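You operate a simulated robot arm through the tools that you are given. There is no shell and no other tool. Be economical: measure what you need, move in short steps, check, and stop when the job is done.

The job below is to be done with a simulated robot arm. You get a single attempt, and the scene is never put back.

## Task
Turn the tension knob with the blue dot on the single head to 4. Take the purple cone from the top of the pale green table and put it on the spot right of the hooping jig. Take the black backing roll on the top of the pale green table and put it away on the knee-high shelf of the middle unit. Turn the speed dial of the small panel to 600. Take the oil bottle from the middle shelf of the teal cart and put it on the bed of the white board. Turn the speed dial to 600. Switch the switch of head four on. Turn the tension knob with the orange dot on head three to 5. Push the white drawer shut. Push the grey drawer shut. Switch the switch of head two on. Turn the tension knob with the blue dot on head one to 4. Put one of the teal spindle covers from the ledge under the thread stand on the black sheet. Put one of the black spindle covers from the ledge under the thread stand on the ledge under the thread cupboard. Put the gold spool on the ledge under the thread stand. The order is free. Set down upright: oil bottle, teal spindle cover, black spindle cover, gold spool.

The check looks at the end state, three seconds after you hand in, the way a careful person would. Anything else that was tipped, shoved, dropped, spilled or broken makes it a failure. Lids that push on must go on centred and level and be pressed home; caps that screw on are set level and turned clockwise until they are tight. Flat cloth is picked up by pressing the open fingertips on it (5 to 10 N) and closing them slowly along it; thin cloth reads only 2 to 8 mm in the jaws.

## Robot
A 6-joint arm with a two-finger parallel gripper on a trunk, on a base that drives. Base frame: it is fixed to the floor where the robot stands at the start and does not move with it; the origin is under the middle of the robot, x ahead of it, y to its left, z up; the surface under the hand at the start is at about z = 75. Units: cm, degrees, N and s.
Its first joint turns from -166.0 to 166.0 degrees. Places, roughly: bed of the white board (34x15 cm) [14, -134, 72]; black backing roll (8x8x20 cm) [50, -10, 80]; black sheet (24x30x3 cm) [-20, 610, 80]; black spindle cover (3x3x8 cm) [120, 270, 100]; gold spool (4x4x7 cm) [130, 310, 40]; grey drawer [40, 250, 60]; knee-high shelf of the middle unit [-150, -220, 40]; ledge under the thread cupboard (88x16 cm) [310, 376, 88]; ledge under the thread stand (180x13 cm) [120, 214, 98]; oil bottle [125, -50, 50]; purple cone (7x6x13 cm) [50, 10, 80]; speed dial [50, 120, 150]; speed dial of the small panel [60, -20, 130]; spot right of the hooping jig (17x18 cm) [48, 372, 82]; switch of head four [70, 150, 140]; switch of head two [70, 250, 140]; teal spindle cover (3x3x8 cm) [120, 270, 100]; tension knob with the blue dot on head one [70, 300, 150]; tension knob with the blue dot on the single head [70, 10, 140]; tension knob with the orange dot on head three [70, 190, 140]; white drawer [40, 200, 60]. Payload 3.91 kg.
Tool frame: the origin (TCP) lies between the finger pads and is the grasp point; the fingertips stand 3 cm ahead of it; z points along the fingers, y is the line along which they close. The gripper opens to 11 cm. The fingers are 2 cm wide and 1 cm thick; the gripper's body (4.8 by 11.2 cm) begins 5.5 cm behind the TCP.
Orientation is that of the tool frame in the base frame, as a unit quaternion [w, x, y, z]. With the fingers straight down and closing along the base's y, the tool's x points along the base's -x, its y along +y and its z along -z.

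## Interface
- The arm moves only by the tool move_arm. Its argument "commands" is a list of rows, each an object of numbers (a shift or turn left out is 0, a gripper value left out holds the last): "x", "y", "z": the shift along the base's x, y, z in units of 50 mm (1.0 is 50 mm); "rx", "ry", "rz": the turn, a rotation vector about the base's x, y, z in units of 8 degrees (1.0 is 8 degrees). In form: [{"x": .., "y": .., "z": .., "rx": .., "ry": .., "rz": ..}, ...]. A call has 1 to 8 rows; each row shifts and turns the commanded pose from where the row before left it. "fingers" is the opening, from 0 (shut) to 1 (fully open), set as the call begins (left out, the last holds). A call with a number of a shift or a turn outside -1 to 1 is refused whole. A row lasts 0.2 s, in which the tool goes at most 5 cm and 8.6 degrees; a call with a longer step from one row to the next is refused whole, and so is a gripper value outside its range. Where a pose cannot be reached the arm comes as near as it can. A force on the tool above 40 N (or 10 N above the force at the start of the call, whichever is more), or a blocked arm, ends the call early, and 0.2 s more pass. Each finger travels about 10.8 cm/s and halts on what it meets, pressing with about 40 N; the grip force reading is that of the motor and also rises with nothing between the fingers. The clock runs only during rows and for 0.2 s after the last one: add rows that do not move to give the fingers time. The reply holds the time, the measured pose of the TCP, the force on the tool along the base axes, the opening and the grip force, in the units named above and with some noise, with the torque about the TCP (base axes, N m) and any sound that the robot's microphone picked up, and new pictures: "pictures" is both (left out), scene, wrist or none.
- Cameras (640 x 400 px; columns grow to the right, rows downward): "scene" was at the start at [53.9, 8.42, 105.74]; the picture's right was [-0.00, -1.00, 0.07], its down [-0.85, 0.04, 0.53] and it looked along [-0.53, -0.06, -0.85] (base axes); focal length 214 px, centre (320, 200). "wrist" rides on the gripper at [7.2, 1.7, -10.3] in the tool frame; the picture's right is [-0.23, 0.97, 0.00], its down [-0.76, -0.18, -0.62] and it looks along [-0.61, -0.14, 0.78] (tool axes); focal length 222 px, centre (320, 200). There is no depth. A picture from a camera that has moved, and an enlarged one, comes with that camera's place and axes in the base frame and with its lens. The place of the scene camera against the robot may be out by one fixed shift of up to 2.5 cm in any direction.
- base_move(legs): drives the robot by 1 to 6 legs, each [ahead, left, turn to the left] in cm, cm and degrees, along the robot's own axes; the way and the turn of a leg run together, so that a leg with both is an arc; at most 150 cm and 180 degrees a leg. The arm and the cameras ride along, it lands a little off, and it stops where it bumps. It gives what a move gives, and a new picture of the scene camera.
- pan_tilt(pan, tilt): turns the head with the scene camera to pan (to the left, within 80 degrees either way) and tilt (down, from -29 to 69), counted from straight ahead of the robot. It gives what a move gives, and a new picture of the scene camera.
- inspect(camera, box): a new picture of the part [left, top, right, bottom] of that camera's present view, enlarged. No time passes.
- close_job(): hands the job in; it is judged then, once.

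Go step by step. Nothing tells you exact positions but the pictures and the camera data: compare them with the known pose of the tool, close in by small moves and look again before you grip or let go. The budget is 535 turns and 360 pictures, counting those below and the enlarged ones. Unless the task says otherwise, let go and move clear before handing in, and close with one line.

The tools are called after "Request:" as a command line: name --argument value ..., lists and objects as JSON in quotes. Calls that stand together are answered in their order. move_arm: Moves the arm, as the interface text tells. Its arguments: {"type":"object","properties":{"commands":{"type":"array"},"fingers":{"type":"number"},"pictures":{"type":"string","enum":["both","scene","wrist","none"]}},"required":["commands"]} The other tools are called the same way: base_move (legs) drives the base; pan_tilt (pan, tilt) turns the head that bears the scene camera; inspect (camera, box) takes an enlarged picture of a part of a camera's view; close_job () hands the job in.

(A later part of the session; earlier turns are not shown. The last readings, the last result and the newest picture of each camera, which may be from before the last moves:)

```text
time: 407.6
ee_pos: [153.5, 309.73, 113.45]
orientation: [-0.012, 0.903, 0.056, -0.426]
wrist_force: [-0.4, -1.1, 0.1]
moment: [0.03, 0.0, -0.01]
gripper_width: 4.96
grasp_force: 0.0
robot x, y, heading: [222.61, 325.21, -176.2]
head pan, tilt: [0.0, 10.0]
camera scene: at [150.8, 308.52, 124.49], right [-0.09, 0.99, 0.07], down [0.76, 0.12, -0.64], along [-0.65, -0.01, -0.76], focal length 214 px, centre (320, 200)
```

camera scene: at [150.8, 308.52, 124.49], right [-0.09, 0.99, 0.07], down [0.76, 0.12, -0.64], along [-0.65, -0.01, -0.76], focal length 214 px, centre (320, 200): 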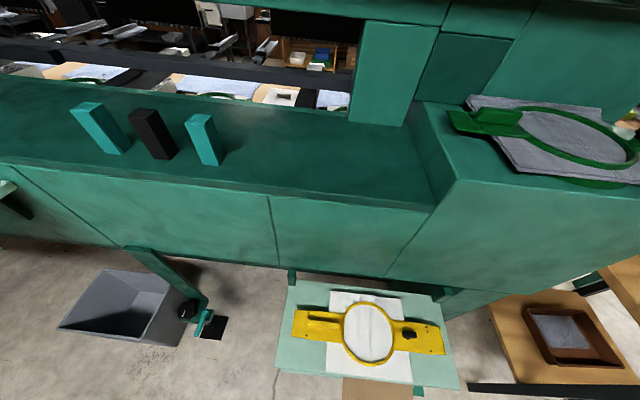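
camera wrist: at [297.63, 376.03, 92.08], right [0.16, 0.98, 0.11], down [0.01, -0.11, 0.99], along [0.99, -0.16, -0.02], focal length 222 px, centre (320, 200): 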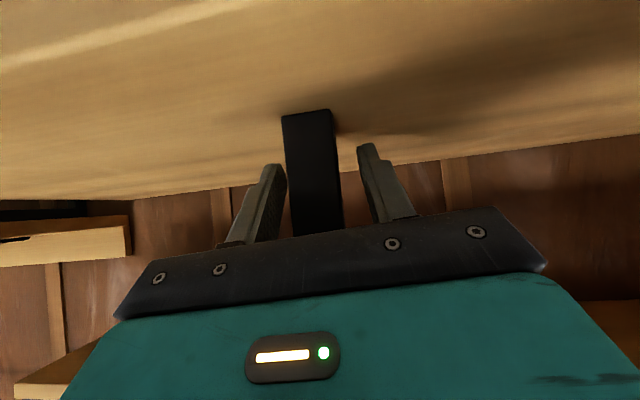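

Request:
base_move --legs '[[-22, 0, -3.5]]'

Request:
move_arm --commands '[{"z": -0.9, "ry": 0.8}, {"z": -0.9, "ry": 0.8}, {"z": -0.9, "ry": 0.8}, {"z": -0.9, "ry": 0.8}, {"z": -0.9, "ry": 0.8}, {"z": -0.9, "ry": 0.8}, {"z": -0.9}, {"z": -0.9}]' --pictures "scene"

```text
time: 409.3
ee_pos: [174.98, 314.82, 113.29]
orientation: [-0.025, 0.905, 0.028, -0.425]
wrist_force: [-0.6, -0.3, 0.7]
moment: [0.0, 0.04, 0.0]
gripper_width: 4.95
grasp_force: 0.1
robot x, y, heading: [244.74, 325.55, -180.0]
head pan, tilt: [0.0, 10.0]
camera scene: at [172.25, 313.9, 124.49], right [-0.03, 1.0, 0.07], down [0.76, 0.07, -0.65], along [-0.65, 0.03, -0.76], focal length 214 px, centre (320, 200)
```

scene: 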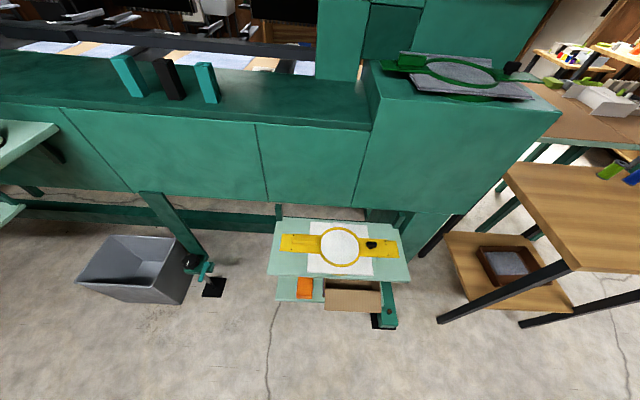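

```text
time: 411.1
ee_pos: [175.06, 314.81, 77.68]
orientation: [-0.033, 0.714, 0.018, -0.699]
wrist_force: [0.1, 0.6, 0.7]
moment: [0.02, -0.02, 0.03]
gripper_width: 4.95
grasp_force: 0.2
robot x, y, heading: [244.88, 325.23, -180.0]
head pan, tilt: [0.0, 10.0]
camera scene: at [178.92, 313.93, 88.71], right [0.02, 1.0, 0.07], down [0.19, 0.07, -0.98], along [-0.98, 0.03, -0.19], focal length 214 px, centre (320, 200)
```

scene: 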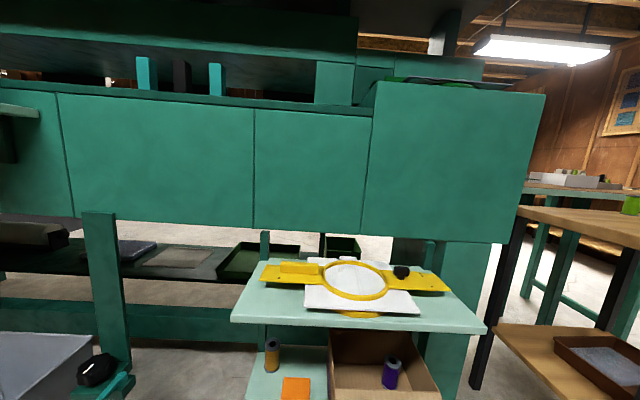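

Request:
inspect --camera "scene" --box '[220, 250, 460, 400]'

```text
2.67 times, centred on (340, 325) of scene
camera zoom: at [178.92, 313.93, 88.71], right [0.02, 1.0, 0.07], down [0.19, 0.07, -0.98], along [-0.98, 0.03, -0.19], focal length 572 px, centre (267, -133)
```

zoom: 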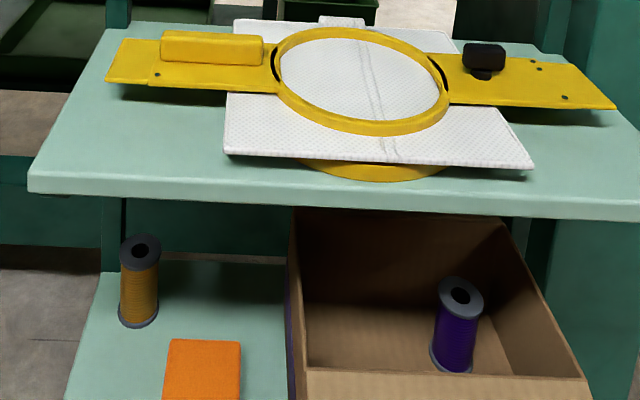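

The gold spool stands on the small cart's lower shelf, back-left, about (135,307,40). I'll come in pitched down from the front.

Request:
move_arm --commands '[{"ry": -0.9, "y": -0.4}, {"ry": -0.9, "y": -0.4}, {"ry": -0.9, "y": -0.4}, {"ry": -0.9, "y": -0.36}, {"ry": -0.5}, {}]' --fingers 0.6 --pictures "none"

Request:
base_move --legs '[[20, 0, 0]]'

Request:
move_arm --commands '[{"x": 0.3, "z": -0.6}, {"x": 0.2, "z": -0.6}, {"z": -0.6}, {"z": -0.6}, {"z": -0.5}, {}]' --pictures "both"

```text
time: 412.5
ee_pos: [175.01, 307.02, 77.56]
orientation: [-0.025, 0.883, 0.028, -0.469]
wrist_force: [-1.0, 1.4, -0.3]
moment: [0.0, 0.0, 0.0]
gripper_width: 6.61
grasp_force: 0.0
robot x, y, heading: [244.84, 326.02, -179.9]
head pan, tilt: [0.0, 10.0]
```

```text
time: 414.1
ee_pos: [155.04, 307.17, 77.5]
orientation: [-0.027, 0.882, 0.025, -0.47]
wrist_force: [-0.5, 0.2, -0.5]
moment: [0.03, 0.0, 0.01]
gripper_width: 6.58
grasp_force: 0.0
robot x, y, heading: [225.08, 326.07, 180.0]
head pan, tilt: [0.0, 10.0]
camera scene: at [153.25, 306.18, 88.9], right [-0.02, 1.0, 0.07], down [0.69, 0.07, -0.72], along [-0.72, 0.03, -0.69], focal length 214 px, centre (320, 200)
```

scene: 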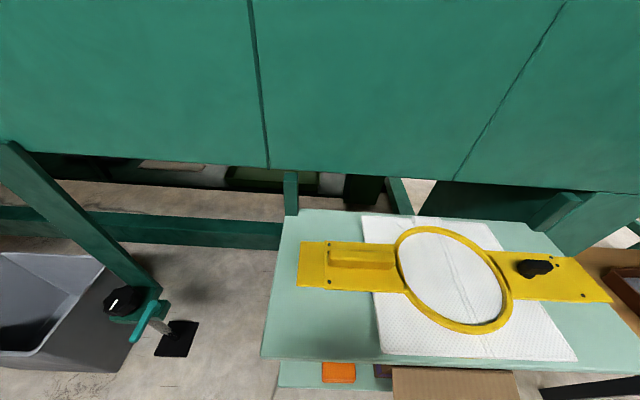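

```text
time: 415.5
ee_pos: [157.63, 307.26, 62.94]
orientation: [-0.026, 0.883, 0.025, -0.469]
wrist_force: [-0.1, -0.6, 0.1]
moment: [0.0, 0.01, 0.0]
gripper_width: 6.59
grasp_force: 0.1
robot x, y, heading: [225.0, 325.87, 180.0]
head pan, tilt: [0.0, 10.0]
camera scene: at [155.8, 306.25, 74.41], right [-0.02, 1.0, 0.07], down [0.69, 0.07, -0.72], along [-0.72, 0.03, -0.69], focal length 214 px, centre (320, 200)
camera wrist: at [170.3, 305.91, 62.67], right [-0.11, -0.99, 0.12], down [0.09, 0.11, 0.99], along [-0.99, 0.12, 0.07], focal length 222 px, centre (320, 200)
```

scene: 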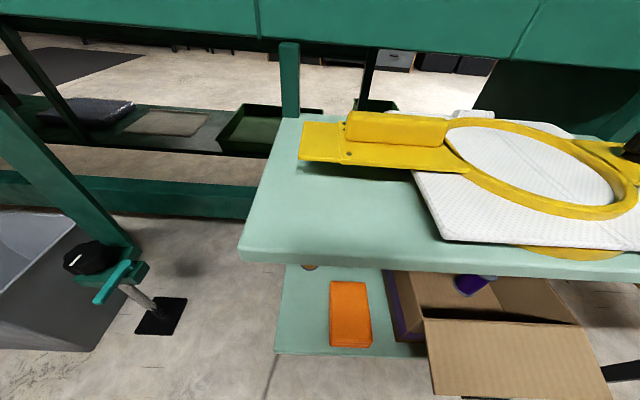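
wrist: 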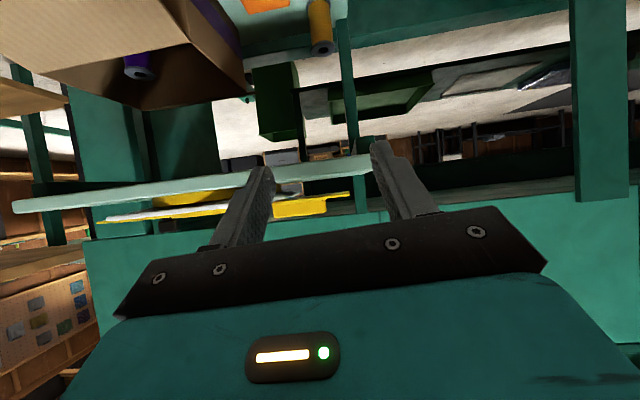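

Request:
pan_tilt --pan 0 --tilt 69

Request:
move_arm --commands '[{"x": -0.1, "y": -0.1, "z": -0.6}, {"x": -0.3, "y": -0.05, "z": -0.6}, {"x": -0.5, "z": -0.65}, {"x": -0.5, "z": -0.34}, {}]' --pictures "wrist"

```text
time: 416.8
ee_pos: [157.51, 307.12, 63.02]
orientation: [-0.027, 0.883, 0.026, -0.468]
wrist_force: [0.2, 0.7, -0.6]
moment: [0.02, -0.05, 0.0]
gripper_width: 6.61
grasp_force: 0.0
robot x, y, heading: [224.74, 325.89, 179.9]
head pan, tilt: [0.0, 68.8]
camera scene: at [163.54, 306.76, 69.58], right [-0.02, 1.0, 0.07], down [0.98, 0.01, 0.22], along [0.22, 0.07, -0.97], focal length 214 px, centre (320, 200)
```

scene: 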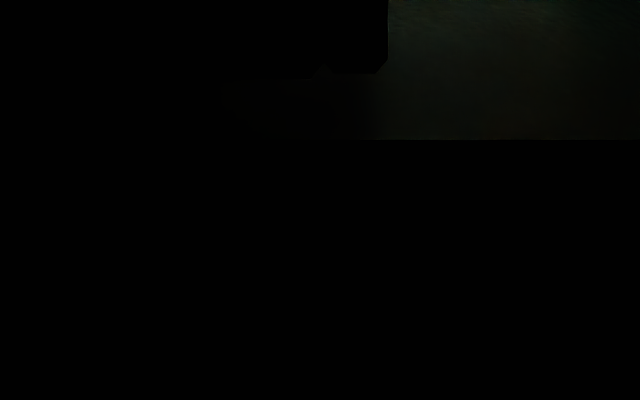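

```text
time: 418.0
ee_pos: [150.75, 306.38, 52.01]
orientation: [-0.026, 0.883, 0.027, -0.469]
wrist_force: [0.0, 0.1, 0.1]
moment: [0.0, -0.02, -0.02]
gripper_width: 6.61
grasp_force: 0.0
robot x, y, heading: [225.06, 325.43, 180.0]
head pan, tilt: [0.0, 68.8]
camera wrist: at [163.39, 305.08, 51.7], right [-0.11, -0.99, 0.12], down [0.09, 0.11, 0.99], along [-0.99, 0.11, 0.07], focal length 222 px, centre (320, 200)
```

wrist: 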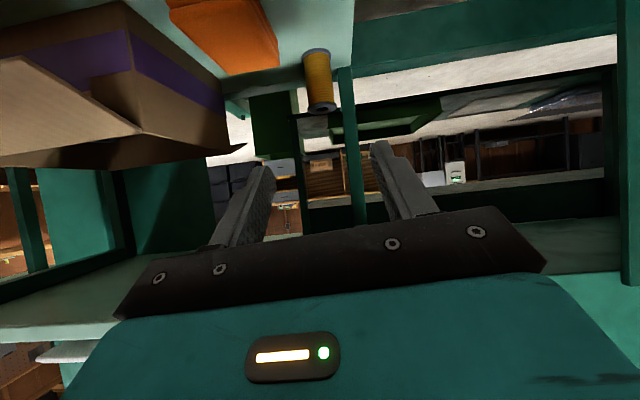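

Request:
move_arm --commands '[{"x": -0.58, "z": -0.4}, {"x": -0.58, "y": 0.02, "z": -0.4}, {"x": -0.58, "y": 0.02, "z": -0.4}, {"x": -0.58, "y": 0.02, "z": -0.4}, {}]' --pictures "wrist"

```text
time: 418.5
ee_pos: [146.03, 306.38, 48.79]
orientation: [-0.026, 0.882, 0.027, -0.469]
wrist_force: [24.3, 1.1, 9.4]
moment: [0.25, 2.43, -0.57]
gripper_width: 6.61
grasp_force: 0.1
robot x, y, heading: [224.98, 325.64, -179.9]
head pan, tilt: [0.0, 68.8]
stopped in row 2: the force on the tool passed its limit at 119 N (the readings are from after the stop); the commanded pose is now the measured one
camera wrist: at [158.76, 305.17, 48.49], right [-0.1, -0.99, 0.12], down [0.09, 0.11, 0.99], along [-0.99, 0.11, 0.08], focal length 222 px, centre (320, 200)
```

wrist: 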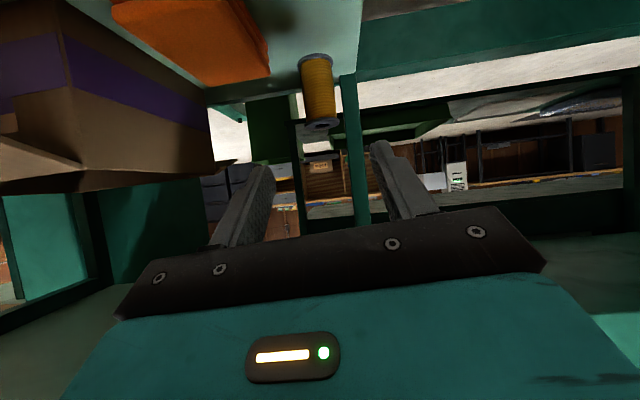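

The camera head hit the cart-top edge. I'll back out, go lower first, then slide in level underneath.

Request:
move_arm --commands '[{"x": 0.6, "z": 0.1}, {"x": 0.7, "z": 0.1}, {"x": 0.7}, {"z": -0.6}, {"z": -0.6}, {"z": -0.5}, {}]' --fingers 0.48 --pictures "wrist"

```text
time: 420.1
ee_pos: [155.93, 306.43, 41.36]
orientation: [-0.027, 0.882, 0.027, -0.47]
wrist_force: [-0.1, 1.1, 0.3]
moment: [-0.02, 0.03, 0.0]
gripper_width: 5.27
grasp_force: 0.0
robot x, y, heading: [224.92, 325.78, -180.0]
head pan, tilt: [0.0, 68.8]
camera wrist: at [168.66, 305.2, 40.98], right [-0.11, -0.99, 0.12], down [0.09, 0.11, 0.99], along [-0.99, 0.11, 0.08], focal length 222 px, centre (320, 200)
```

wrist: 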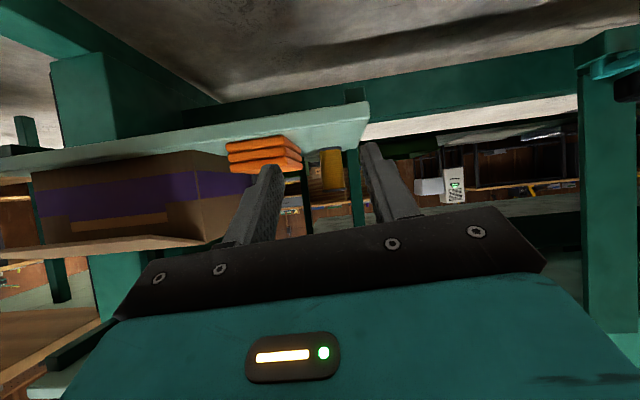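

Request:
move_arm --commands '[{"z": 0.42, "y": 0.06}, {"x": -0.8}, {"x": -0.8}, {"x": -0.8}, {"x": -0.68}, {}]' --pictures "wrist"

```text
time: 421.5
ee_pos: [140.68, 306.83, 43.58]
orientation: [-0.027, 0.882, 0.026, -0.469]
wrist_force: [0.3, 0.6, -0.1]
moment: [0.0, 0.04, 0.01]
gripper_width: 5.3
grasp_force: 0.1
robot x, y, heading: [225.01, 325.96, -180.1]
head pan, tilt: [0.0, 68.8]
camera wrist: at [153.4, 305.49, 43.23], right [-0.1, -0.99, 0.12], down [0.09, 0.11, 0.99], along [-0.99, 0.11, 0.08], focal length 222 px, centre (320, 200)
```

wrist: 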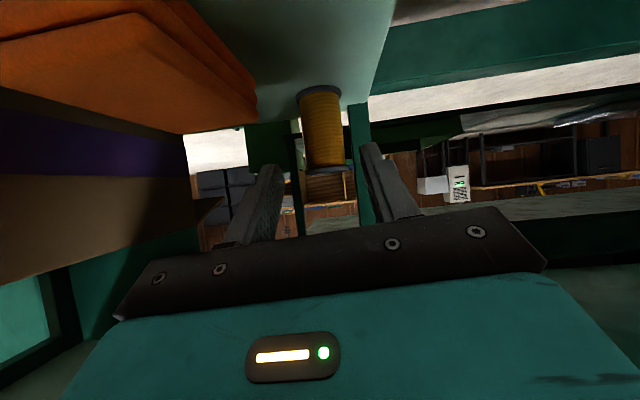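

Request:
move_arm --commands '[{"x": -0.48, "z": -0.25}, {"x": -0.48, "z": -0.25}, {"x": -0.46, "z": -0.24}, {}]' --pictures "wrist"

```text
time: 422.5
ee_pos: [133.53, 306.7, 39.89]
orientation: [-0.026, 0.883, 0.027, -0.469]
wrist_force: [34.0, 2.7, 14.9]
moment: [-0.45, 0.05, 0.84]
gripper_width: 5.15
grasp_force: 0.2
robot x, y, heading: [225.19, 325.45, -179.9]
head pan, tilt: [0.0, 68.8]
camera wrist: at [146.33, 305.46, 39.53], right [-0.1, -0.99, 0.12], down [0.09, 0.11, 0.99], along [-0.99, 0.11, 0.07], focal length 222 px, centre (320, 200)
```

wrist: 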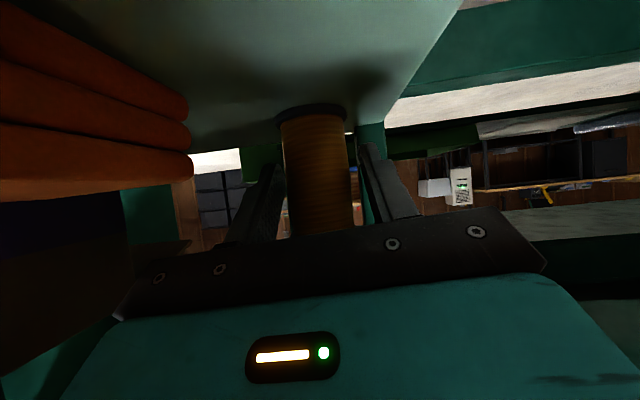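

Request:
move_arm --commands '[{"x": 0.08, "z": 0.03}, {}]' --pictures "none"

Request:
move_arm --commands '[{}, {}, {}]' --fingers 0.1 --pictures "wrist"

```text
time: 423.1
ee_pos: [133.61, 306.82, 39.92]
orientation: [-0.027, 0.882, 0.026, -0.47]
wrist_force: [0.3, 0.4, 1.0]
moment: [0.0, -0.01, 0.0]
gripper_width: 5.28
grasp_force: 0.1
robot x, y, heading: [225.07, 325.52, -180.0]
head pan, tilt: [0.0, 68.8]
```

```text
time: 423.9
ee_pos: [133.7, 306.81, 39.83]
orientation: [-0.026, 0.882, 0.027, -0.47]
wrist_force: [-0.4, 0.0, -1.3]
moment: [-0.01, 0.01, 0.0]
gripper_width: 3.34
grasp_force: 40.5
robot x, y, heading: [225.23, 325.42, -179.8]
head pan, tilt: [0.0, 68.8]
camera wrist: at [146.54, 305.5, 39.58], right [-0.1, -0.99, 0.12], down [0.09, 0.11, 0.99], along [-0.99, 0.11, 0.08], focal length 222 px, centre (320, 200)
```

wrist: 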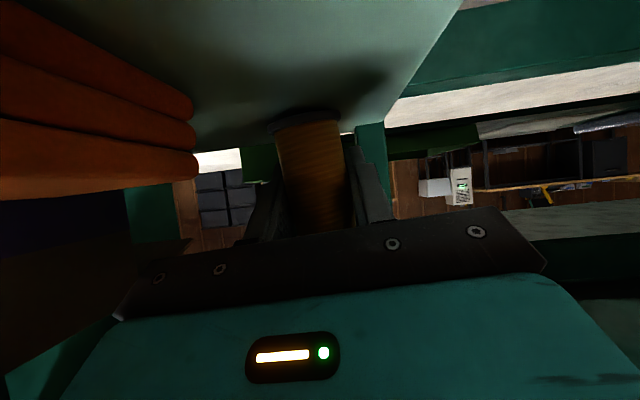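

Request:
move_arm --commands '[{"z": 0.3}, {"x": 0.5, "z": 0.16}, {"x": 0.5, "z": 0.16}, {"x": 0.5, "z": 0.1}, {"x": 0.8}, {"x": 0.8}, {"x": 0.8}, {"x": 0.7}]' --pictures "wrist"

```text
time: 425.7
ee_pos: [156.57, 306.89, 43.54]
orientation: [-0.026, 0.882, 0.027, -0.47]
wrist_force: [0.7, -0.1, -0.8]
moment: [0.01, 0.01, 0.0]
gripper_width: 3.37
grasp_force: 40.2
robot x, y, heading: [225.16, 325.51, -180.1]
head pan, tilt: [0.0, 68.8]
camera wrist: at [169.43, 305.58, 43.11], right [-0.11, -0.99, 0.12], down [0.09, 0.11, 0.99], along [-0.99, 0.11, 0.08], focal length 222 px, centre (320, 200)
```

wrist: 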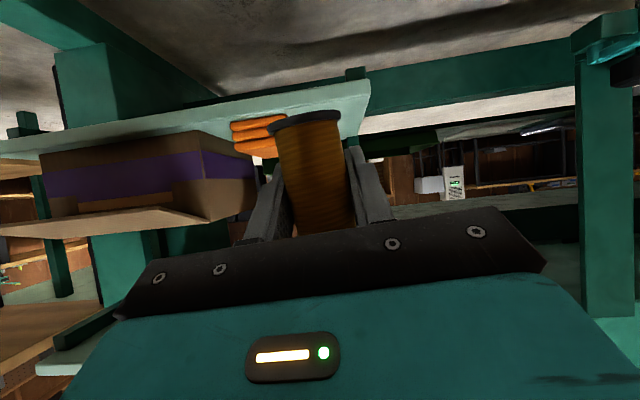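

Got the spool. Raise it and drive to the ledge, placing it left of the covers.

Request:
move_arm --commands '[{"x": 0.3, "z": 0.9}, {"z": 0.98}, {"z": 0.98}, {"z": 0.98}, {"z": 0.98}, {"z": 0.98}, {"z": 0.98}, {"z": 0.98}]' --pictures "none"

Request:
move_arm --commands '[{"z": 0.98}, {"z": 0.98}, {"z": 0.98}, {"z": 0.98}, {"z": 0.98}, {"z": 0.98}, {"z": 0.9}]' --pictures "none"

Request:
base_move --legs '[[0, 56, 0]]'

Request:
pan_tilt --pan 0 --tilt 0

```text
time: 427.5
ee_pos: [158.14, 306.9, 82.14]
orientation: [-0.026, 0.882, 0.027, -0.469]
wrist_force: [0.3, -0.7, -0.8]
moment: [0.02, 0.04, 0.01]
gripper_width: 3.19
grasp_force: 39.7
robot x, y, heading: [224.97, 325.77, -180.1]
head pan, tilt: [0.0, 68.8]
```

```text
time: 429.1
ee_pos: [158.33, 306.7, 116.23]
orientation: [-0.027, 0.882, 0.027, -0.469]
wrist_force: [0.3, -0.6, -0.7]
moment: [-0.02, 0.02, -0.02]
gripper_width: 3.22
grasp_force: 40.3
robot x, y, heading: [225.21, 325.71, -180.1]
head pan, tilt: [0.0, 68.8]
```

```text
time: 432.4
ee_pos: [158.43, 250.32, 116.28]
orientation: [-0.026, 0.882, 0.028, -0.469]
wrist_force: [0.1, -0.2, -0.4]
moment: [-0.03, 0.0, -0.02]
gripper_width: 3.2
grasp_force: 39.5
robot x, y, heading: [225.39, 269.17, -180.0]
head pan, tilt: [0.0, 68.8]
camera scene: at [164.47, 249.77, 122.8], right [-0.02, 1.0, 0.07], down [0.98, 0.01, 0.22], along [0.22, 0.08, -0.97], focal length 214 px, centre (320, 200)
```

scene: 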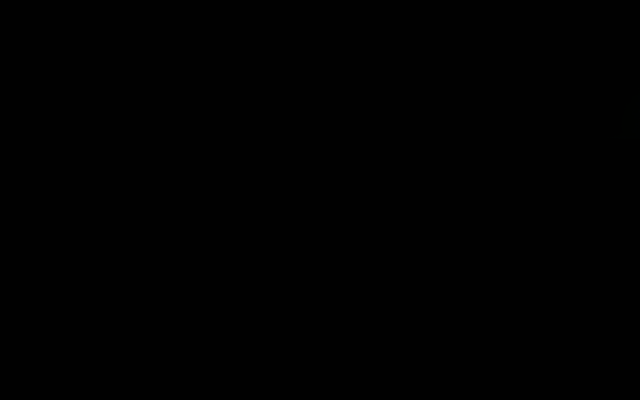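

```text
time: 433.8
ee_pos: [158.42, 250.19, 116.28]
orientation: [-0.026, 0.882, 0.028, -0.47]
wrist_force: [0.0, 0.5, 0.2]
moment: [0.02, -0.04, 0.01]
gripper_width: 3.22
grasp_force: 39.5
robot x, y, heading: [224.84, 269.29, -179.8]
head pan, tilt: [0.0, 0.0]
camera scene: at [156.08, 249.11, 129.15], right [-0.02, 1.0, 0.07], down [0.56, 0.07, -0.83], along [-0.83, 0.02, -0.56], focal length 214 px, centre (320, 200)
```

scene: 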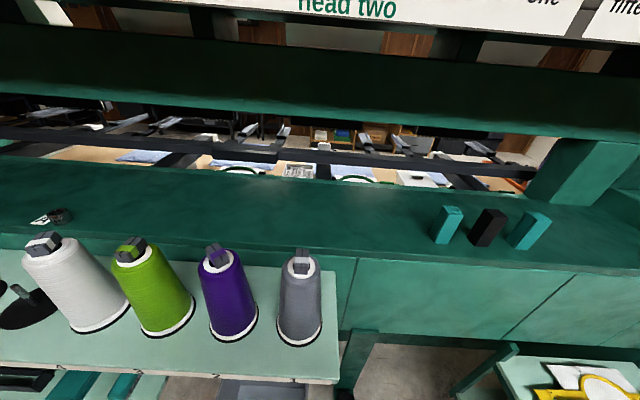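

Request:
base_move --legs '[[20, -5, 0]]'

Request:
move_arm --commands '[{"x": -0.7, "y": 0.4, "z": -0.2}, {"x": -0.7, "y": 0.4, "z": -0.2}, {"x": -0.7, "y": 0.4, "z": -0.2}, {"x": -0.7, "y": 0.2, "z": -0.2}, {"x": -0.3}, {}]' --pictures "both"

```text
time: 435.4
ee_pos: [138.25, 255.12, 116.23]
orientation: [-0.026, 0.882, 0.028, -0.47]
wrist_force: [0.2, 0.0, -0.5]
moment: [0.02, -0.02, -0.01]
gripper_width: 3.21
grasp_force: 40.5
robot x, y, heading: [204.81, 274.01, -179.9]
head pan, tilt: [0.0, 0.0]
camera scene: at [135.94, 254.05, 129.16], right [-0.02, 1.0, 0.07], down [0.56, 0.07, -0.83], along [-0.83, 0.02, -0.56], focal length 214 px, centre (320, 200)
```

scene: 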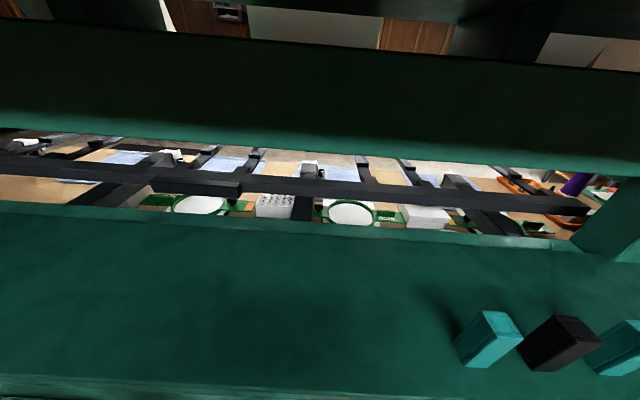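

```text
time: 436.8
ee_pos: [122.65, 262.32, 112.2]
orientation: [-0.026, 0.882, 0.027, -0.47]
wrist_force: [0.3, -0.3, -0.5]
moment: [-0.02, 0.0, 0.03]
gripper_width: 3.19
grasp_force: 39.3
robot x, y, heading: [205.27, 274.76, -179.8]
head pan, tilt: [0.0, 0.0]
camera scene: at [120.26, 261.15, 125.17], right [-0.02, 1.0, 0.07], down [0.56, 0.07, -0.83], along [-0.83, 0.02, -0.56], focal length 214 px, centre (320, 200)
camera wrist: at [135.4, 260.98, 111.9], right [-0.1, -0.99, 0.12], down [0.09, 0.11, 0.99], along [-0.99, 0.11, 0.08], focal length 222 px, centre (320, 200)
```

scene: 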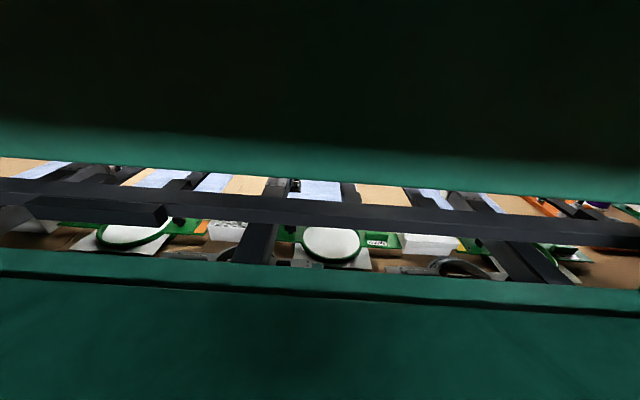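
wrist: 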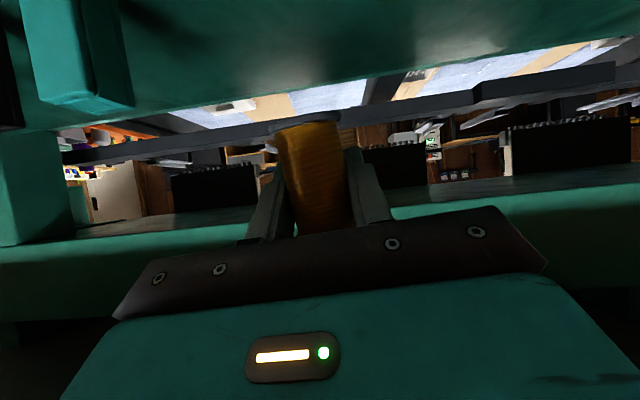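

Request:
move_arm --commands '[{"z": -0.6}, {"z": -0.5}, {"z": -0.15}, {"z": -0.12}, {"z": -0.12}, {"z": -0.12}, {"z": -0.1}, {"z": -0.1}]' --pictures "wrist"

```text
time: 438.6
ee_pos: [122.91, 262.12, 103.24]
orientation: [-0.027, 0.882, 0.026, -0.469]
wrist_force: [-0.2, 0.2, 0.1]
moment: [-0.02, -0.01, 0.0]
gripper_width: 3.21
grasp_force: 39.8
robot x, y, heading: [205.29, 274.18, -179.5]
head pan, tilt: [0.0, 0.0]
camera wrist: at [135.63, 260.86, 102.83], right [-0.1, -0.99, 0.12], down [0.09, 0.11, 0.99], along [-0.99, 0.11, 0.08], focal length 222 px, centre (320, 200)
```

wrist: 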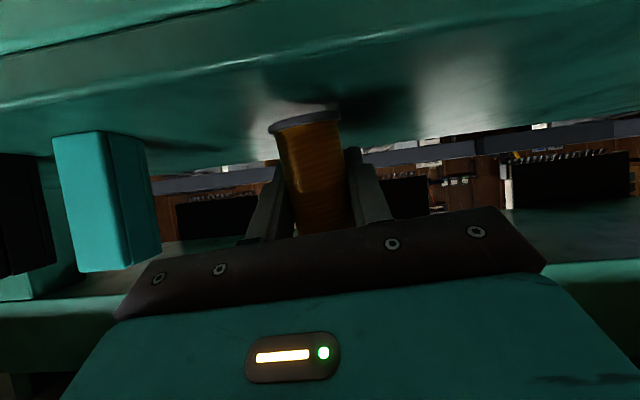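

Request:
move_arm --commands '[{"z": -0.08}, {"z": -0.08}, {"z": -0.08}, {"z": -0.08}, {"z": -0.08}, {"z": -0.08}]' --pictures "wrist"

```text
time: 439.5
ee_pos: [122.88, 262.14, 102.6]
orientation: [-0.025, 0.88, 0.027, -0.474]
wrist_force: [-1.0, -0.2, 10.5]
moment: [0.01, 0.14, 0.03]
gripper_width: 3.21
grasp_force: 40.2
robot x, y, heading: [205.1, 274.13, -179.9]
head pan, tilt: [0.0, 0.0]
stopped in row 4: the force on the tool passed its limit at 42 N (the readings are from after the stop); the commanded pose is now the measured one
camera wrist: at [135.61, 260.84, 102.15], right [-0.1, -0.99, 0.12], down [0.1, 0.11, 0.99], along [-0.99, 0.11, 0.09], focal length 222 px, centre (320, 200)
```

wrist: 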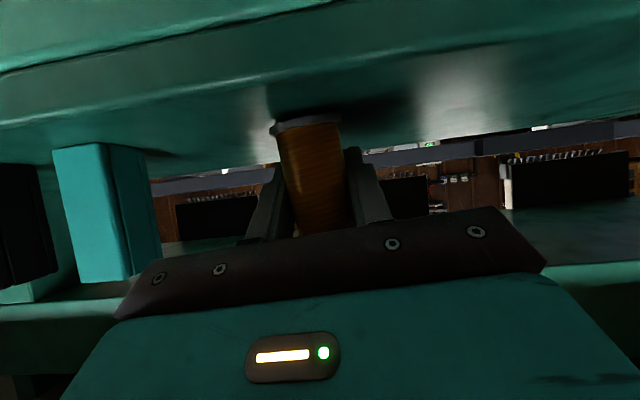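

Request:
move_arm --commands '[{}, {}]' --fingers 0.5 --pictures "none"

Request:
move_arm --commands '[{"x": 0.4, "z": 0.28}, {"x": 0.5, "z": 0.35}, {"x": 0.6, "z": 0.4}, {"x": 0.6, "z": 0.5}, {"x": 0.6, "z": 0.4}, {}]' --pictures "scene"

```text
time: 440.1
ee_pos: [122.83, 262.1, 102.56]
orientation: [-0.026, 0.88, 0.027, -0.473]
wrist_force: [-0.3, -0.3, -0.1]
moment: [-0.01, 0.02, 0.02]
gripper_width: 5.49
grasp_force: 0.0
robot x, y, heading: [205.06, 273.77, -180.0]
head pan, tilt: [0.0, 0.0]
```

```text
time: 441.5
ee_pos: [136.27, 262.14, 112.13]
orientation: [-0.025, 0.88, 0.027, -0.473]
wrist_force: [0.1, 0.3, -0.3]
moment: [0.02, 0.02, 0.01]
gripper_width: 5.49
grasp_force: 0.1
robot x, y, heading: [204.76, 274.11, -180.0]
head pan, tilt: [0.0, 0.0]
camera scene: at [134.01, 261.12, 125.03], right [-0.02, 1.0, 0.07], down [0.55, 0.07, -0.83], along [-0.83, 0.02, -0.55], focal length 214 px, centre (320, 200)
```

scene: 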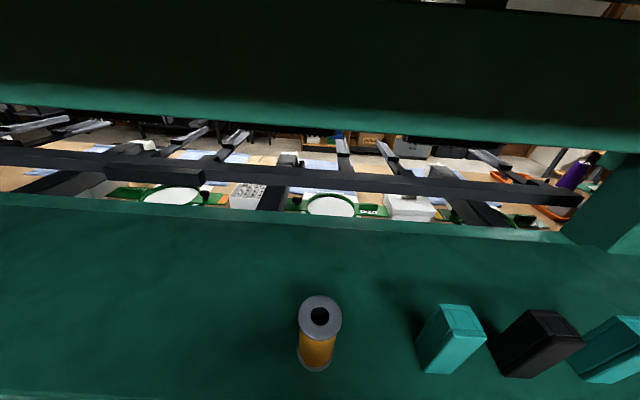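

Spool stands on the ledge. Now the rightmost teal cover.

Request:
base_move --legs '[[0, -27, 0]]'

Request:
pan_tilt --pan 0 --tilt 20

Request:
inspect --camera "wrist" --box '[0, 0, 640, 400]'

```text
time: 443.4
ee_pos: [136.3, 288.56, 112.22]
orientation: [-0.024, 0.88, 0.029, -0.474]
wrist_force: [-0.2, -0.1, -0.1]
moment: [-0.01, 0.02, 0.04]
gripper_width: 5.49
grasp_force: 0.0
robot x, y, heading: [204.89, 300.86, -179.7]
head pan, tilt: [0.0, 0.0]
camera scene: at [133.93, 287.55, 125.01], right [-0.03, 1.0, 0.07], down [0.55, 0.07, -0.83], along [-0.83, 0.01, -0.55], focal length 214 px, centre (320, 200)
```

scene: 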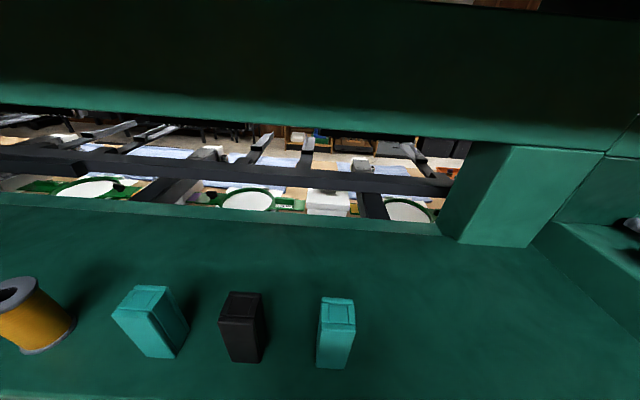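

```text
time: 444.2
ee_pos: [136.33, 288.68, 112.1]
orientation: [-0.024, 0.88, 0.029, -0.473]
wrist_force: [-0.2, -0.2, -1.1]
moment: [-0.01, 0.0, -0.01]
gripper_width: 5.51
grasp_force: 0.0
robot x, y, heading: [204.92, 300.82, -179.7]
head pan, tilt: [0.0, 20.0]
camera scene: at [135.44, 287.79, 122.17], right [-0.03, 1.0, 0.07], down [0.8, 0.06, -0.59], along [-0.6, 0.04, -0.8], focal length 214 px, centre (320, 200)
```

scene: 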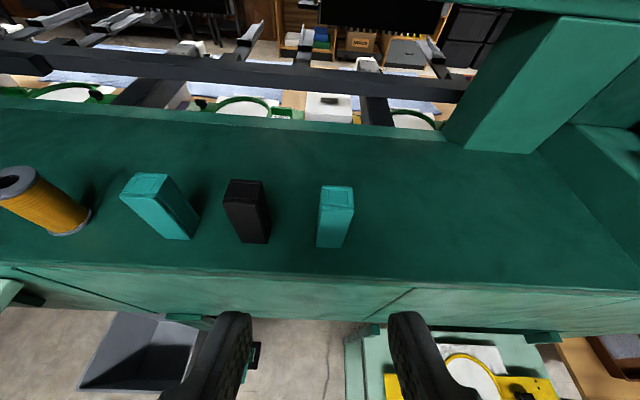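

```text
1.00 times, centred on (320, 200) of wrist (not enlarged: the box is as wide or as high as the picture)
camera zoom: at [148.97, 287.43, 111.64], right [-0.1, -0.99, 0.12], down [0.1, 0.11, 0.99], along [-0.99, 0.11, 0.08], focal length 222 px, centre (320, 200)
```

zoom: 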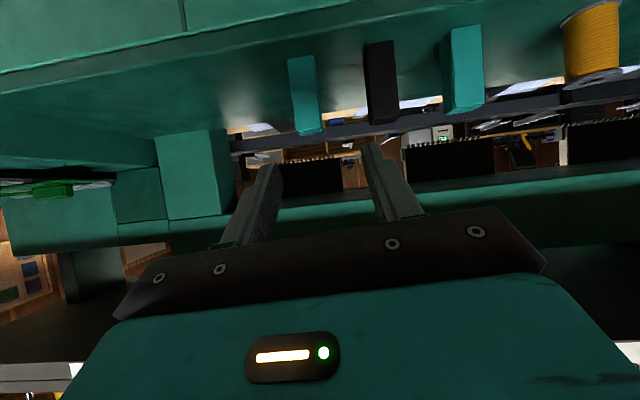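

Request:
move_arm --commands '[{"y": 0.3, "z": -0.22}, {"x": -0.55, "z": -0.37}, {"x": -0.55, "z": -0.37}, {"x": -0.6, "z": -0.4}, {}]' --fingers 0.46 --pictures "wrist"

```text
time: 445.4
ee_pos: [127.54, 289.98, 105.11]
orientation: [-0.023, 0.88, 0.029, -0.473]
wrist_force: [0.0, -0.8, 0.2]
moment: [-0.01, 0.03, 0.0]
gripper_width: 5.08
grasp_force: 0.0
robot x, y, heading: [204.97, 300.59, -179.6]
head pan, tilt: [0.0, 20.0]
camera wrist: at [140.38, 288.89, 104.72], right [-0.1, -0.99, 0.12], down [0.1, 0.11, 0.99], along [-0.99, 0.11, 0.08], focal length 222 px, centre (320, 200)
```

wrist: 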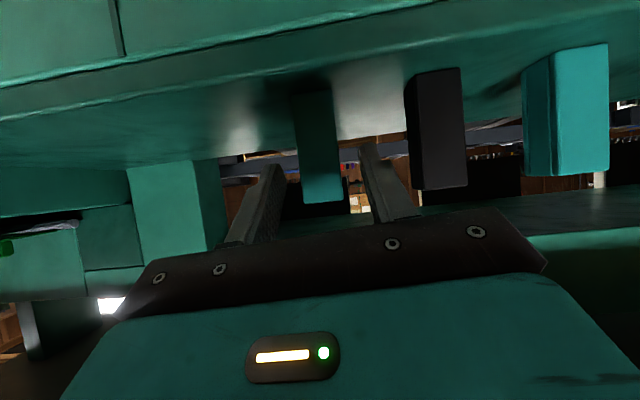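

Request:
move_arm --commands '[{"x": -0.3, "z": -0.2}, {"x": -0.28, "z": -0.18}, {}]' --pictures "none"

Request:
move_arm --commands '[{}, {}, {}]' --fingers 0 --pictures "none"

Request:
move_arm --commands '[{"z": 0.6}, {"z": 0.8}, {"z": 0.7, "x": 0.5}, {"z": 0.5, "x": 0.7}, {"x": 0.8}, {"x": 0.8}, {"x": 0.4}]' --pictures "wrist"

```text
time: 446.2
ee_pos: [124.76, 290.21, 103.43]
orientation: [-0.025, 0.88, 0.029, -0.473]
wrist_force: [-0.5, 0.7, -1.2]
moment: [0.0, -0.02, -0.03]
gripper_width: 5.07
grasp_force: 0.1
robot x, y, heading: [204.96, 300.9, -179.5]
head pan, tilt: [0.0, 20.0]
```

```text
time: 447.0
ee_pos: [124.73, 290.14, 103.4]
orientation: [-0.023, 0.88, 0.03, -0.474]
wrist_force: [-1.5, 1.4, 4.3]
moment: [0.03, 0.09, -0.05]
gripper_width: 2.72
grasp_force: 40.2
robot x, y, heading: [205.17, 301.01, -179.8]
head pan, tilt: [0.0, 20.0]
```

```text
time: 448.6
ee_pos: [140.7, 290.33, 116.17]
orientation: [-0.024, 0.881, 0.029, -0.472]
wrist_force: [-0.4, 0.1, -1.3]
moment: [0.04, 0.02, -0.01]
gripper_width: 2.71
grasp_force: 40.3
robot x, y, heading: [204.92, 300.8, -179.5]
head pan, tilt: [0.0, 20.0]
camera wrist: at [153.62, 288.95, 115.75], right [-0.1, -0.99, 0.12], down [0.09, 0.11, 0.99], along [-0.99, 0.11, 0.08], focal length 222 px, centre (320, 200)
```

wrist: 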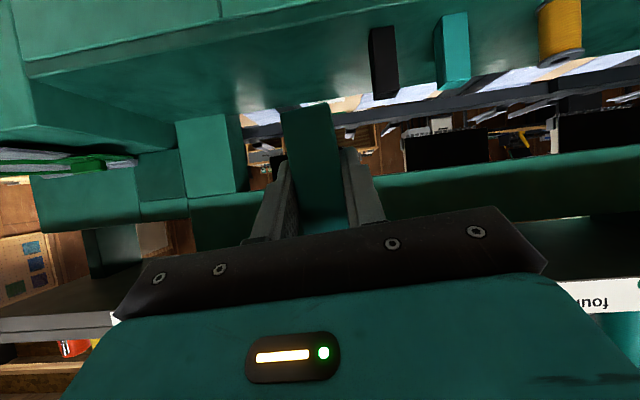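

Teal cover in hand. Drive back round to the front-left for the black sheet.

Request:
base_move --legs '[[-10, 0, 0], [0, -150, 0], [0, -76, 0], [150, 0, 0], [65, 0, 0]]'

Request:
pan_tilt --pan -60 --tilt -5

```text
time: 470.7
ee_pos: [-68.06, 512.66, 116.38]
orientation: [-0.022, 0.88, 0.033, -0.473]
wrist_force: [0.7, -0.8, 0.1]
moment: [0.01, -0.01, -0.01]
gripper_width: 2.71
grasp_force: 39.8
robot x, y, heading: [-3.99, 524.01, -179.1]
head pan, tilt: [0.0, 20.0]
camera scene: at [-68.78, 511.82, 126.33], right [-0.04, 1.0, 0.07], down [0.8, 0.07, -0.59], along [-0.6, 0.03, -0.8], focal length 214 px, centre (320, 200)
```

scene: 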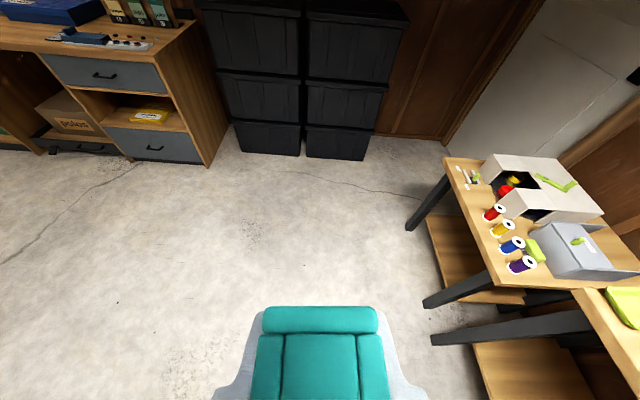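

```text
time: 472.0
ee_pos: [-68.06, 512.71, 116.23]
orientation: [-0.022, 0.88, 0.033, -0.473]
wrist_force: [0.4, -0.8, -0.6]
moment: [0.03, 0.0, -0.03]
gripper_width: 2.66
grasp_force: 40.8
robot x, y, heading: [-3.62, 524.18, -179.2]
head pan, tilt: [-60.0, -5.0]
camera scene: at [-67.13, 519.01, 132.91], right [0.7, 0.49, 0.51], down [0.51, 0.15, -0.85], along [-0.49, 0.86, -0.14], focal length 214 px, centre (320, 200)
```

scene: 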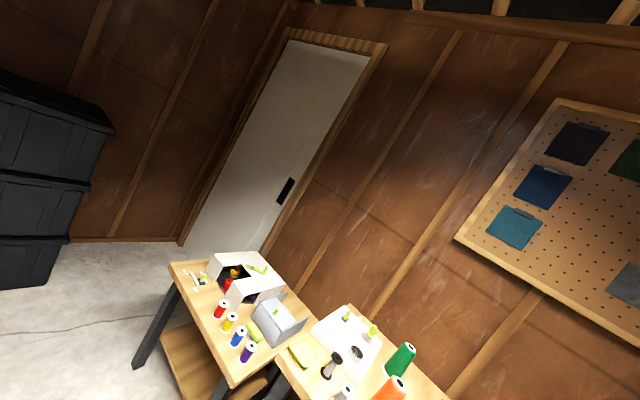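

Request:
base_move --legs '[[0, 0, -90.5]]'

Request:
pan_tilt --pan 0 --tilt 0

```text
time: 476.3
ee_pos: [-14.2, 587.95, 116.22]
orientation: [-0.352, 0.641, -0.604, -0.316]
wrist_force: [0.2, 0.7, 0.1]
moment: [0.01, 0.02, -0.02]
gripper_width: 2.74
grasp_force: 40.6
robot x, y, heading: [-3.95, 523.65, 90.0]
head pan, tilt: [-60.0, -5.0]
camera scene: at [-7.19, 587.15, 132.91], right [0.48, -0.71, 0.51], down [0.15, -0.51, -0.85], along [0.87, 0.48, -0.14], focal length 214 px, centre (320, 200)
```

scene: 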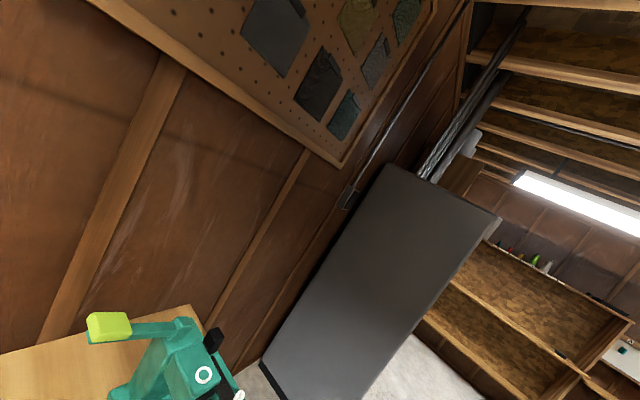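

```text
time: 477.6
ee_pos: [-14.16, 587.96, 116.39]
orientation: [-0.352, 0.641, -0.604, -0.317]
wrist_force: [0.1, -0.3, 0.1]
moment: [0.01, -0.03, 0.01]
gripper_width: 2.71
grasp_force: 39.8
robot x, y, heading: [-3.98, 524.14, 89.7]
head pan, tilt: [0.0, 0.0]
camera scene: at [-14.58, 590.43, 129.19], right [1.0, 0.02, 0.07], down [0.07, -0.55, -0.83], along [0.02, 0.83, -0.55], focal length 214 px, centre (320, 200)
```

scene: 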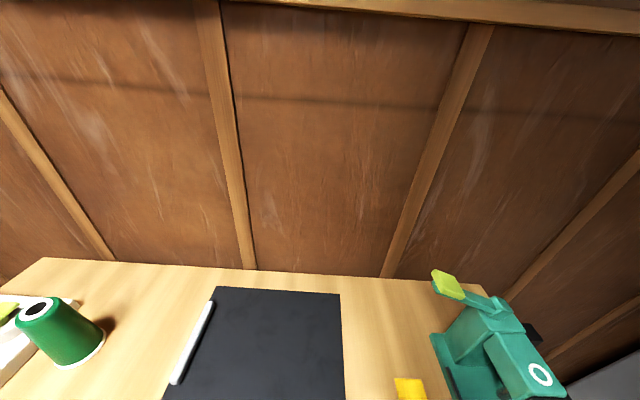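

Request:
move_arm --commands '[{"x": -0.35, "y": 0.6, "z": -0.5}, {"x": -0.35, "y": 0.7, "z": -0.5}, {"x": -0.35, "y": 0.7, "z": -0.5}, {"x": -0.35, "y": 0.7, "z": -0.5}, {"y": 0.7, "z": -0.5}, {"y": 0.7, "z": -0.5}, {}]' --pictures "none"

Request:
pan_tilt --pan 0 --tilt 30

Request:
inspect --camera "wrist" --box '[0, 0, 640, 400]'

```text
time: 479.2
ee_pos: [-21.15, 608.36, 101.15]
orientation: [-0.352, 0.641, -0.604, -0.316]
wrist_force: [-0.2, -0.5, 0.1]
moment: [-0.01, -0.03, -0.04]
gripper_width: 2.71
grasp_force: 40.1
robot x, y, heading: [-3.97, 523.64, 89.8]
head pan, tilt: [0.0, 0.0]
```

```text
time: 480.1
ee_pos: [-21.2, 608.23, 101.28]
orientation: [-0.352, 0.641, -0.604, -0.316]
wrist_force: [0.4, -0.1, -0.2]
moment: [0.0, -0.02, 0.0]
gripper_width: 2.71
grasp_force: 39.5
robot x, y, heading: [-3.88, 523.6, 90.2]
head pan, tilt: [0.0, 30.0]
camera scene: at [-21.31, 608.13, 110.07], right [1.0, 0.02, 0.07], down [0.05, -0.89, -0.45], along [0.05, 0.45, -0.89], focal length 214 px, centre (320, 200)
```

scene: 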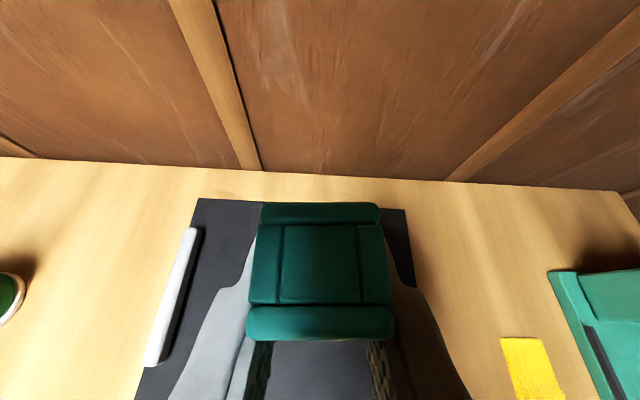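

```text
1.00 times, centred on (320, 200) of wrist (not enlarged: the box is as wide or as high as the picture)
camera zoom: at [-22.54, 595.69, 100.73], right [-0.99, 0.11, 0.12], down [0.11, -0.1, 0.99], along [0.12, 0.99, 0.08], focal length 222 px, centre (320, 200)
```

zoom: 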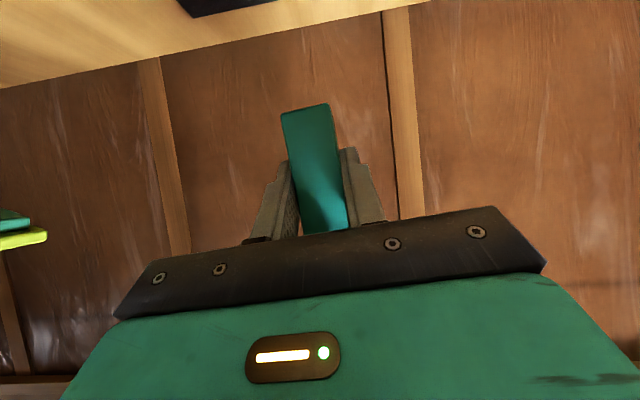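

Request:
move_arm --commands '[{"z": -0.8}, {"z": -0.7}, {"z": -0.5}, {"z": -0.15}, {"z": -0.12}, {"z": -0.12}, {"z": -0.12}, {"z": -0.12}]' --pictures "wrist"

```text
time: 481.9
ee_pos: [-21.24, 608.4, 88.07]
orientation: [-0.352, 0.641, -0.604, -0.317]
wrist_force: [-0.6, -0.7, 0.0]
moment: [-0.02, 0.0, 0.03]
gripper_width: 2.71
grasp_force: 40.5
robot x, y, heading: [-4.25, 523.95, 89.8]
head pan, tilt: [0.0, 30.0]
camera wrist: at [-22.47, 595.91, 87.62], right [-0.99, 0.11, 0.12], down [0.11, -0.1, 0.99], along [0.12, 0.99, 0.08], focal length 222 px, centre (320, 200)
```

wrist: 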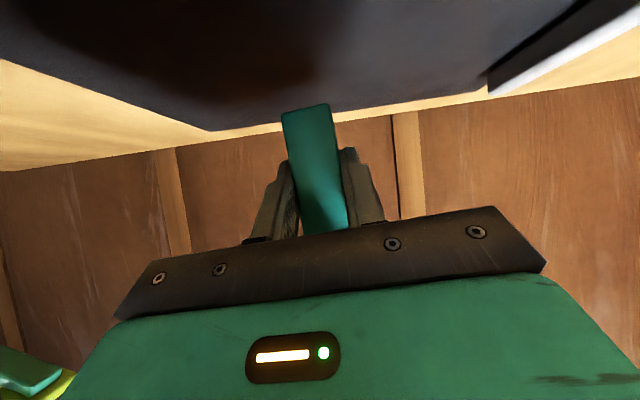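

Request:
move_arm --commands '[{"z": -0.1}, {"z": -0.1}, {"z": -0.1}, {"z": -0.08}, {"z": -0.08}, {"z": -0.08}, {"z": -0.08}, {"z": -0.08}]' --pictures "wrist"

```text
time: 483.8
ee_pos: [-21.11, 608.46, 84.78]
orientation: [-0.354, 0.64, -0.604, -0.318]
wrist_force: [-1.0, -0.9, 17.3]
moment: [0.17, 0.23, 0.0]
gripper_width: 2.71
grasp_force: 39.8
robot x, y, heading: [-4.43, 523.57, 89.8]
head pan, tilt: [0.0, 30.0]
camera wrist: at [-22.52, 595.86, 84.37], right [-0.99, 0.1, 0.12], down [0.11, -0.1, 0.99], along [0.12, 0.99, 0.09], focal length 222 px, centre (320, 200)
```

wrist: 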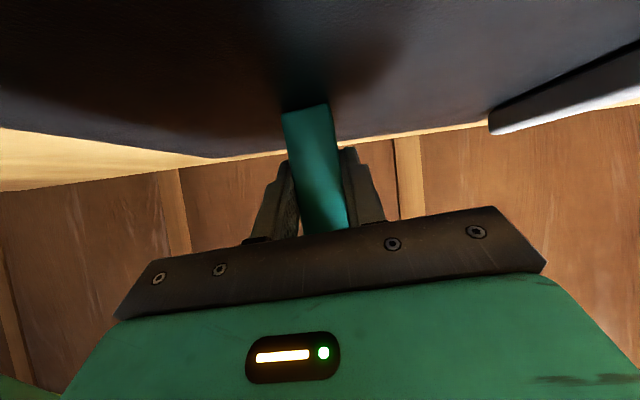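

Contact. Release and retreat.

Request:
move_arm --commands '[{}, {}]' --fingers 0.45 --pictures "none"

Request:
move_arm --commands '[{"y": -0.4, "z": 0.27}, {"y": -0.5, "z": 0.34}, {"y": -0.6, "z": 0.4}, {"y": -0.6, "z": 0.5}, {"y": -0.5, "z": 0.6}, {"z": 0.6}]' --pictures "scene"

```text
time: 484.4
ee_pos: [-21.18, 608.38, 84.65]
orientation: [-0.352, 0.641, -0.604, -0.317]
wrist_force: [0.4, 0.2, -0.3]
moment: [-0.01, -0.02, -0.03]
gripper_width: 4.97
grasp_force: 0.1
robot x, y, heading: [-3.96, 523.81, 90.0]
head pan, tilt: [0.0, 30.0]
```

```text
time: 485.8
ee_pos: [-21.1, 595.43, 98.12]
orientation: [-0.352, 0.64, -0.605, -0.316]
wrist_force: [0.3, 0.0, -0.4]
moment: [-0.02, -0.04, -0.02]
gripper_width: 4.94
grasp_force: 0.0
robot x, y, heading: [-4.0, 523.4, 90.0]
head pan, tilt: [0.0, 30.0]
camera scene: at [-21.24, 595.26, 107.0], right [1.0, 0.02, 0.07], down [0.05, -0.89, -0.44], along [0.05, 0.45, -0.89], focal length 214 px, centre (320, 200)
```

scene: 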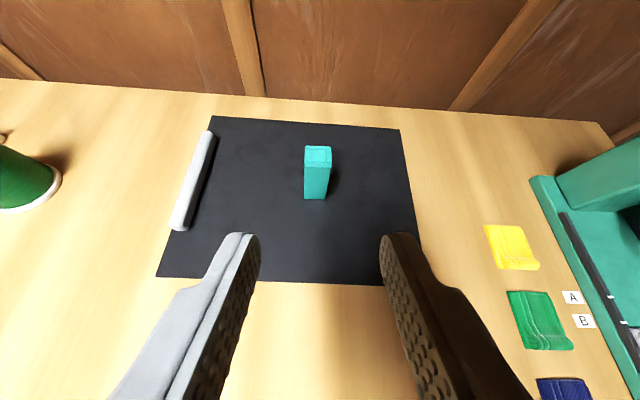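

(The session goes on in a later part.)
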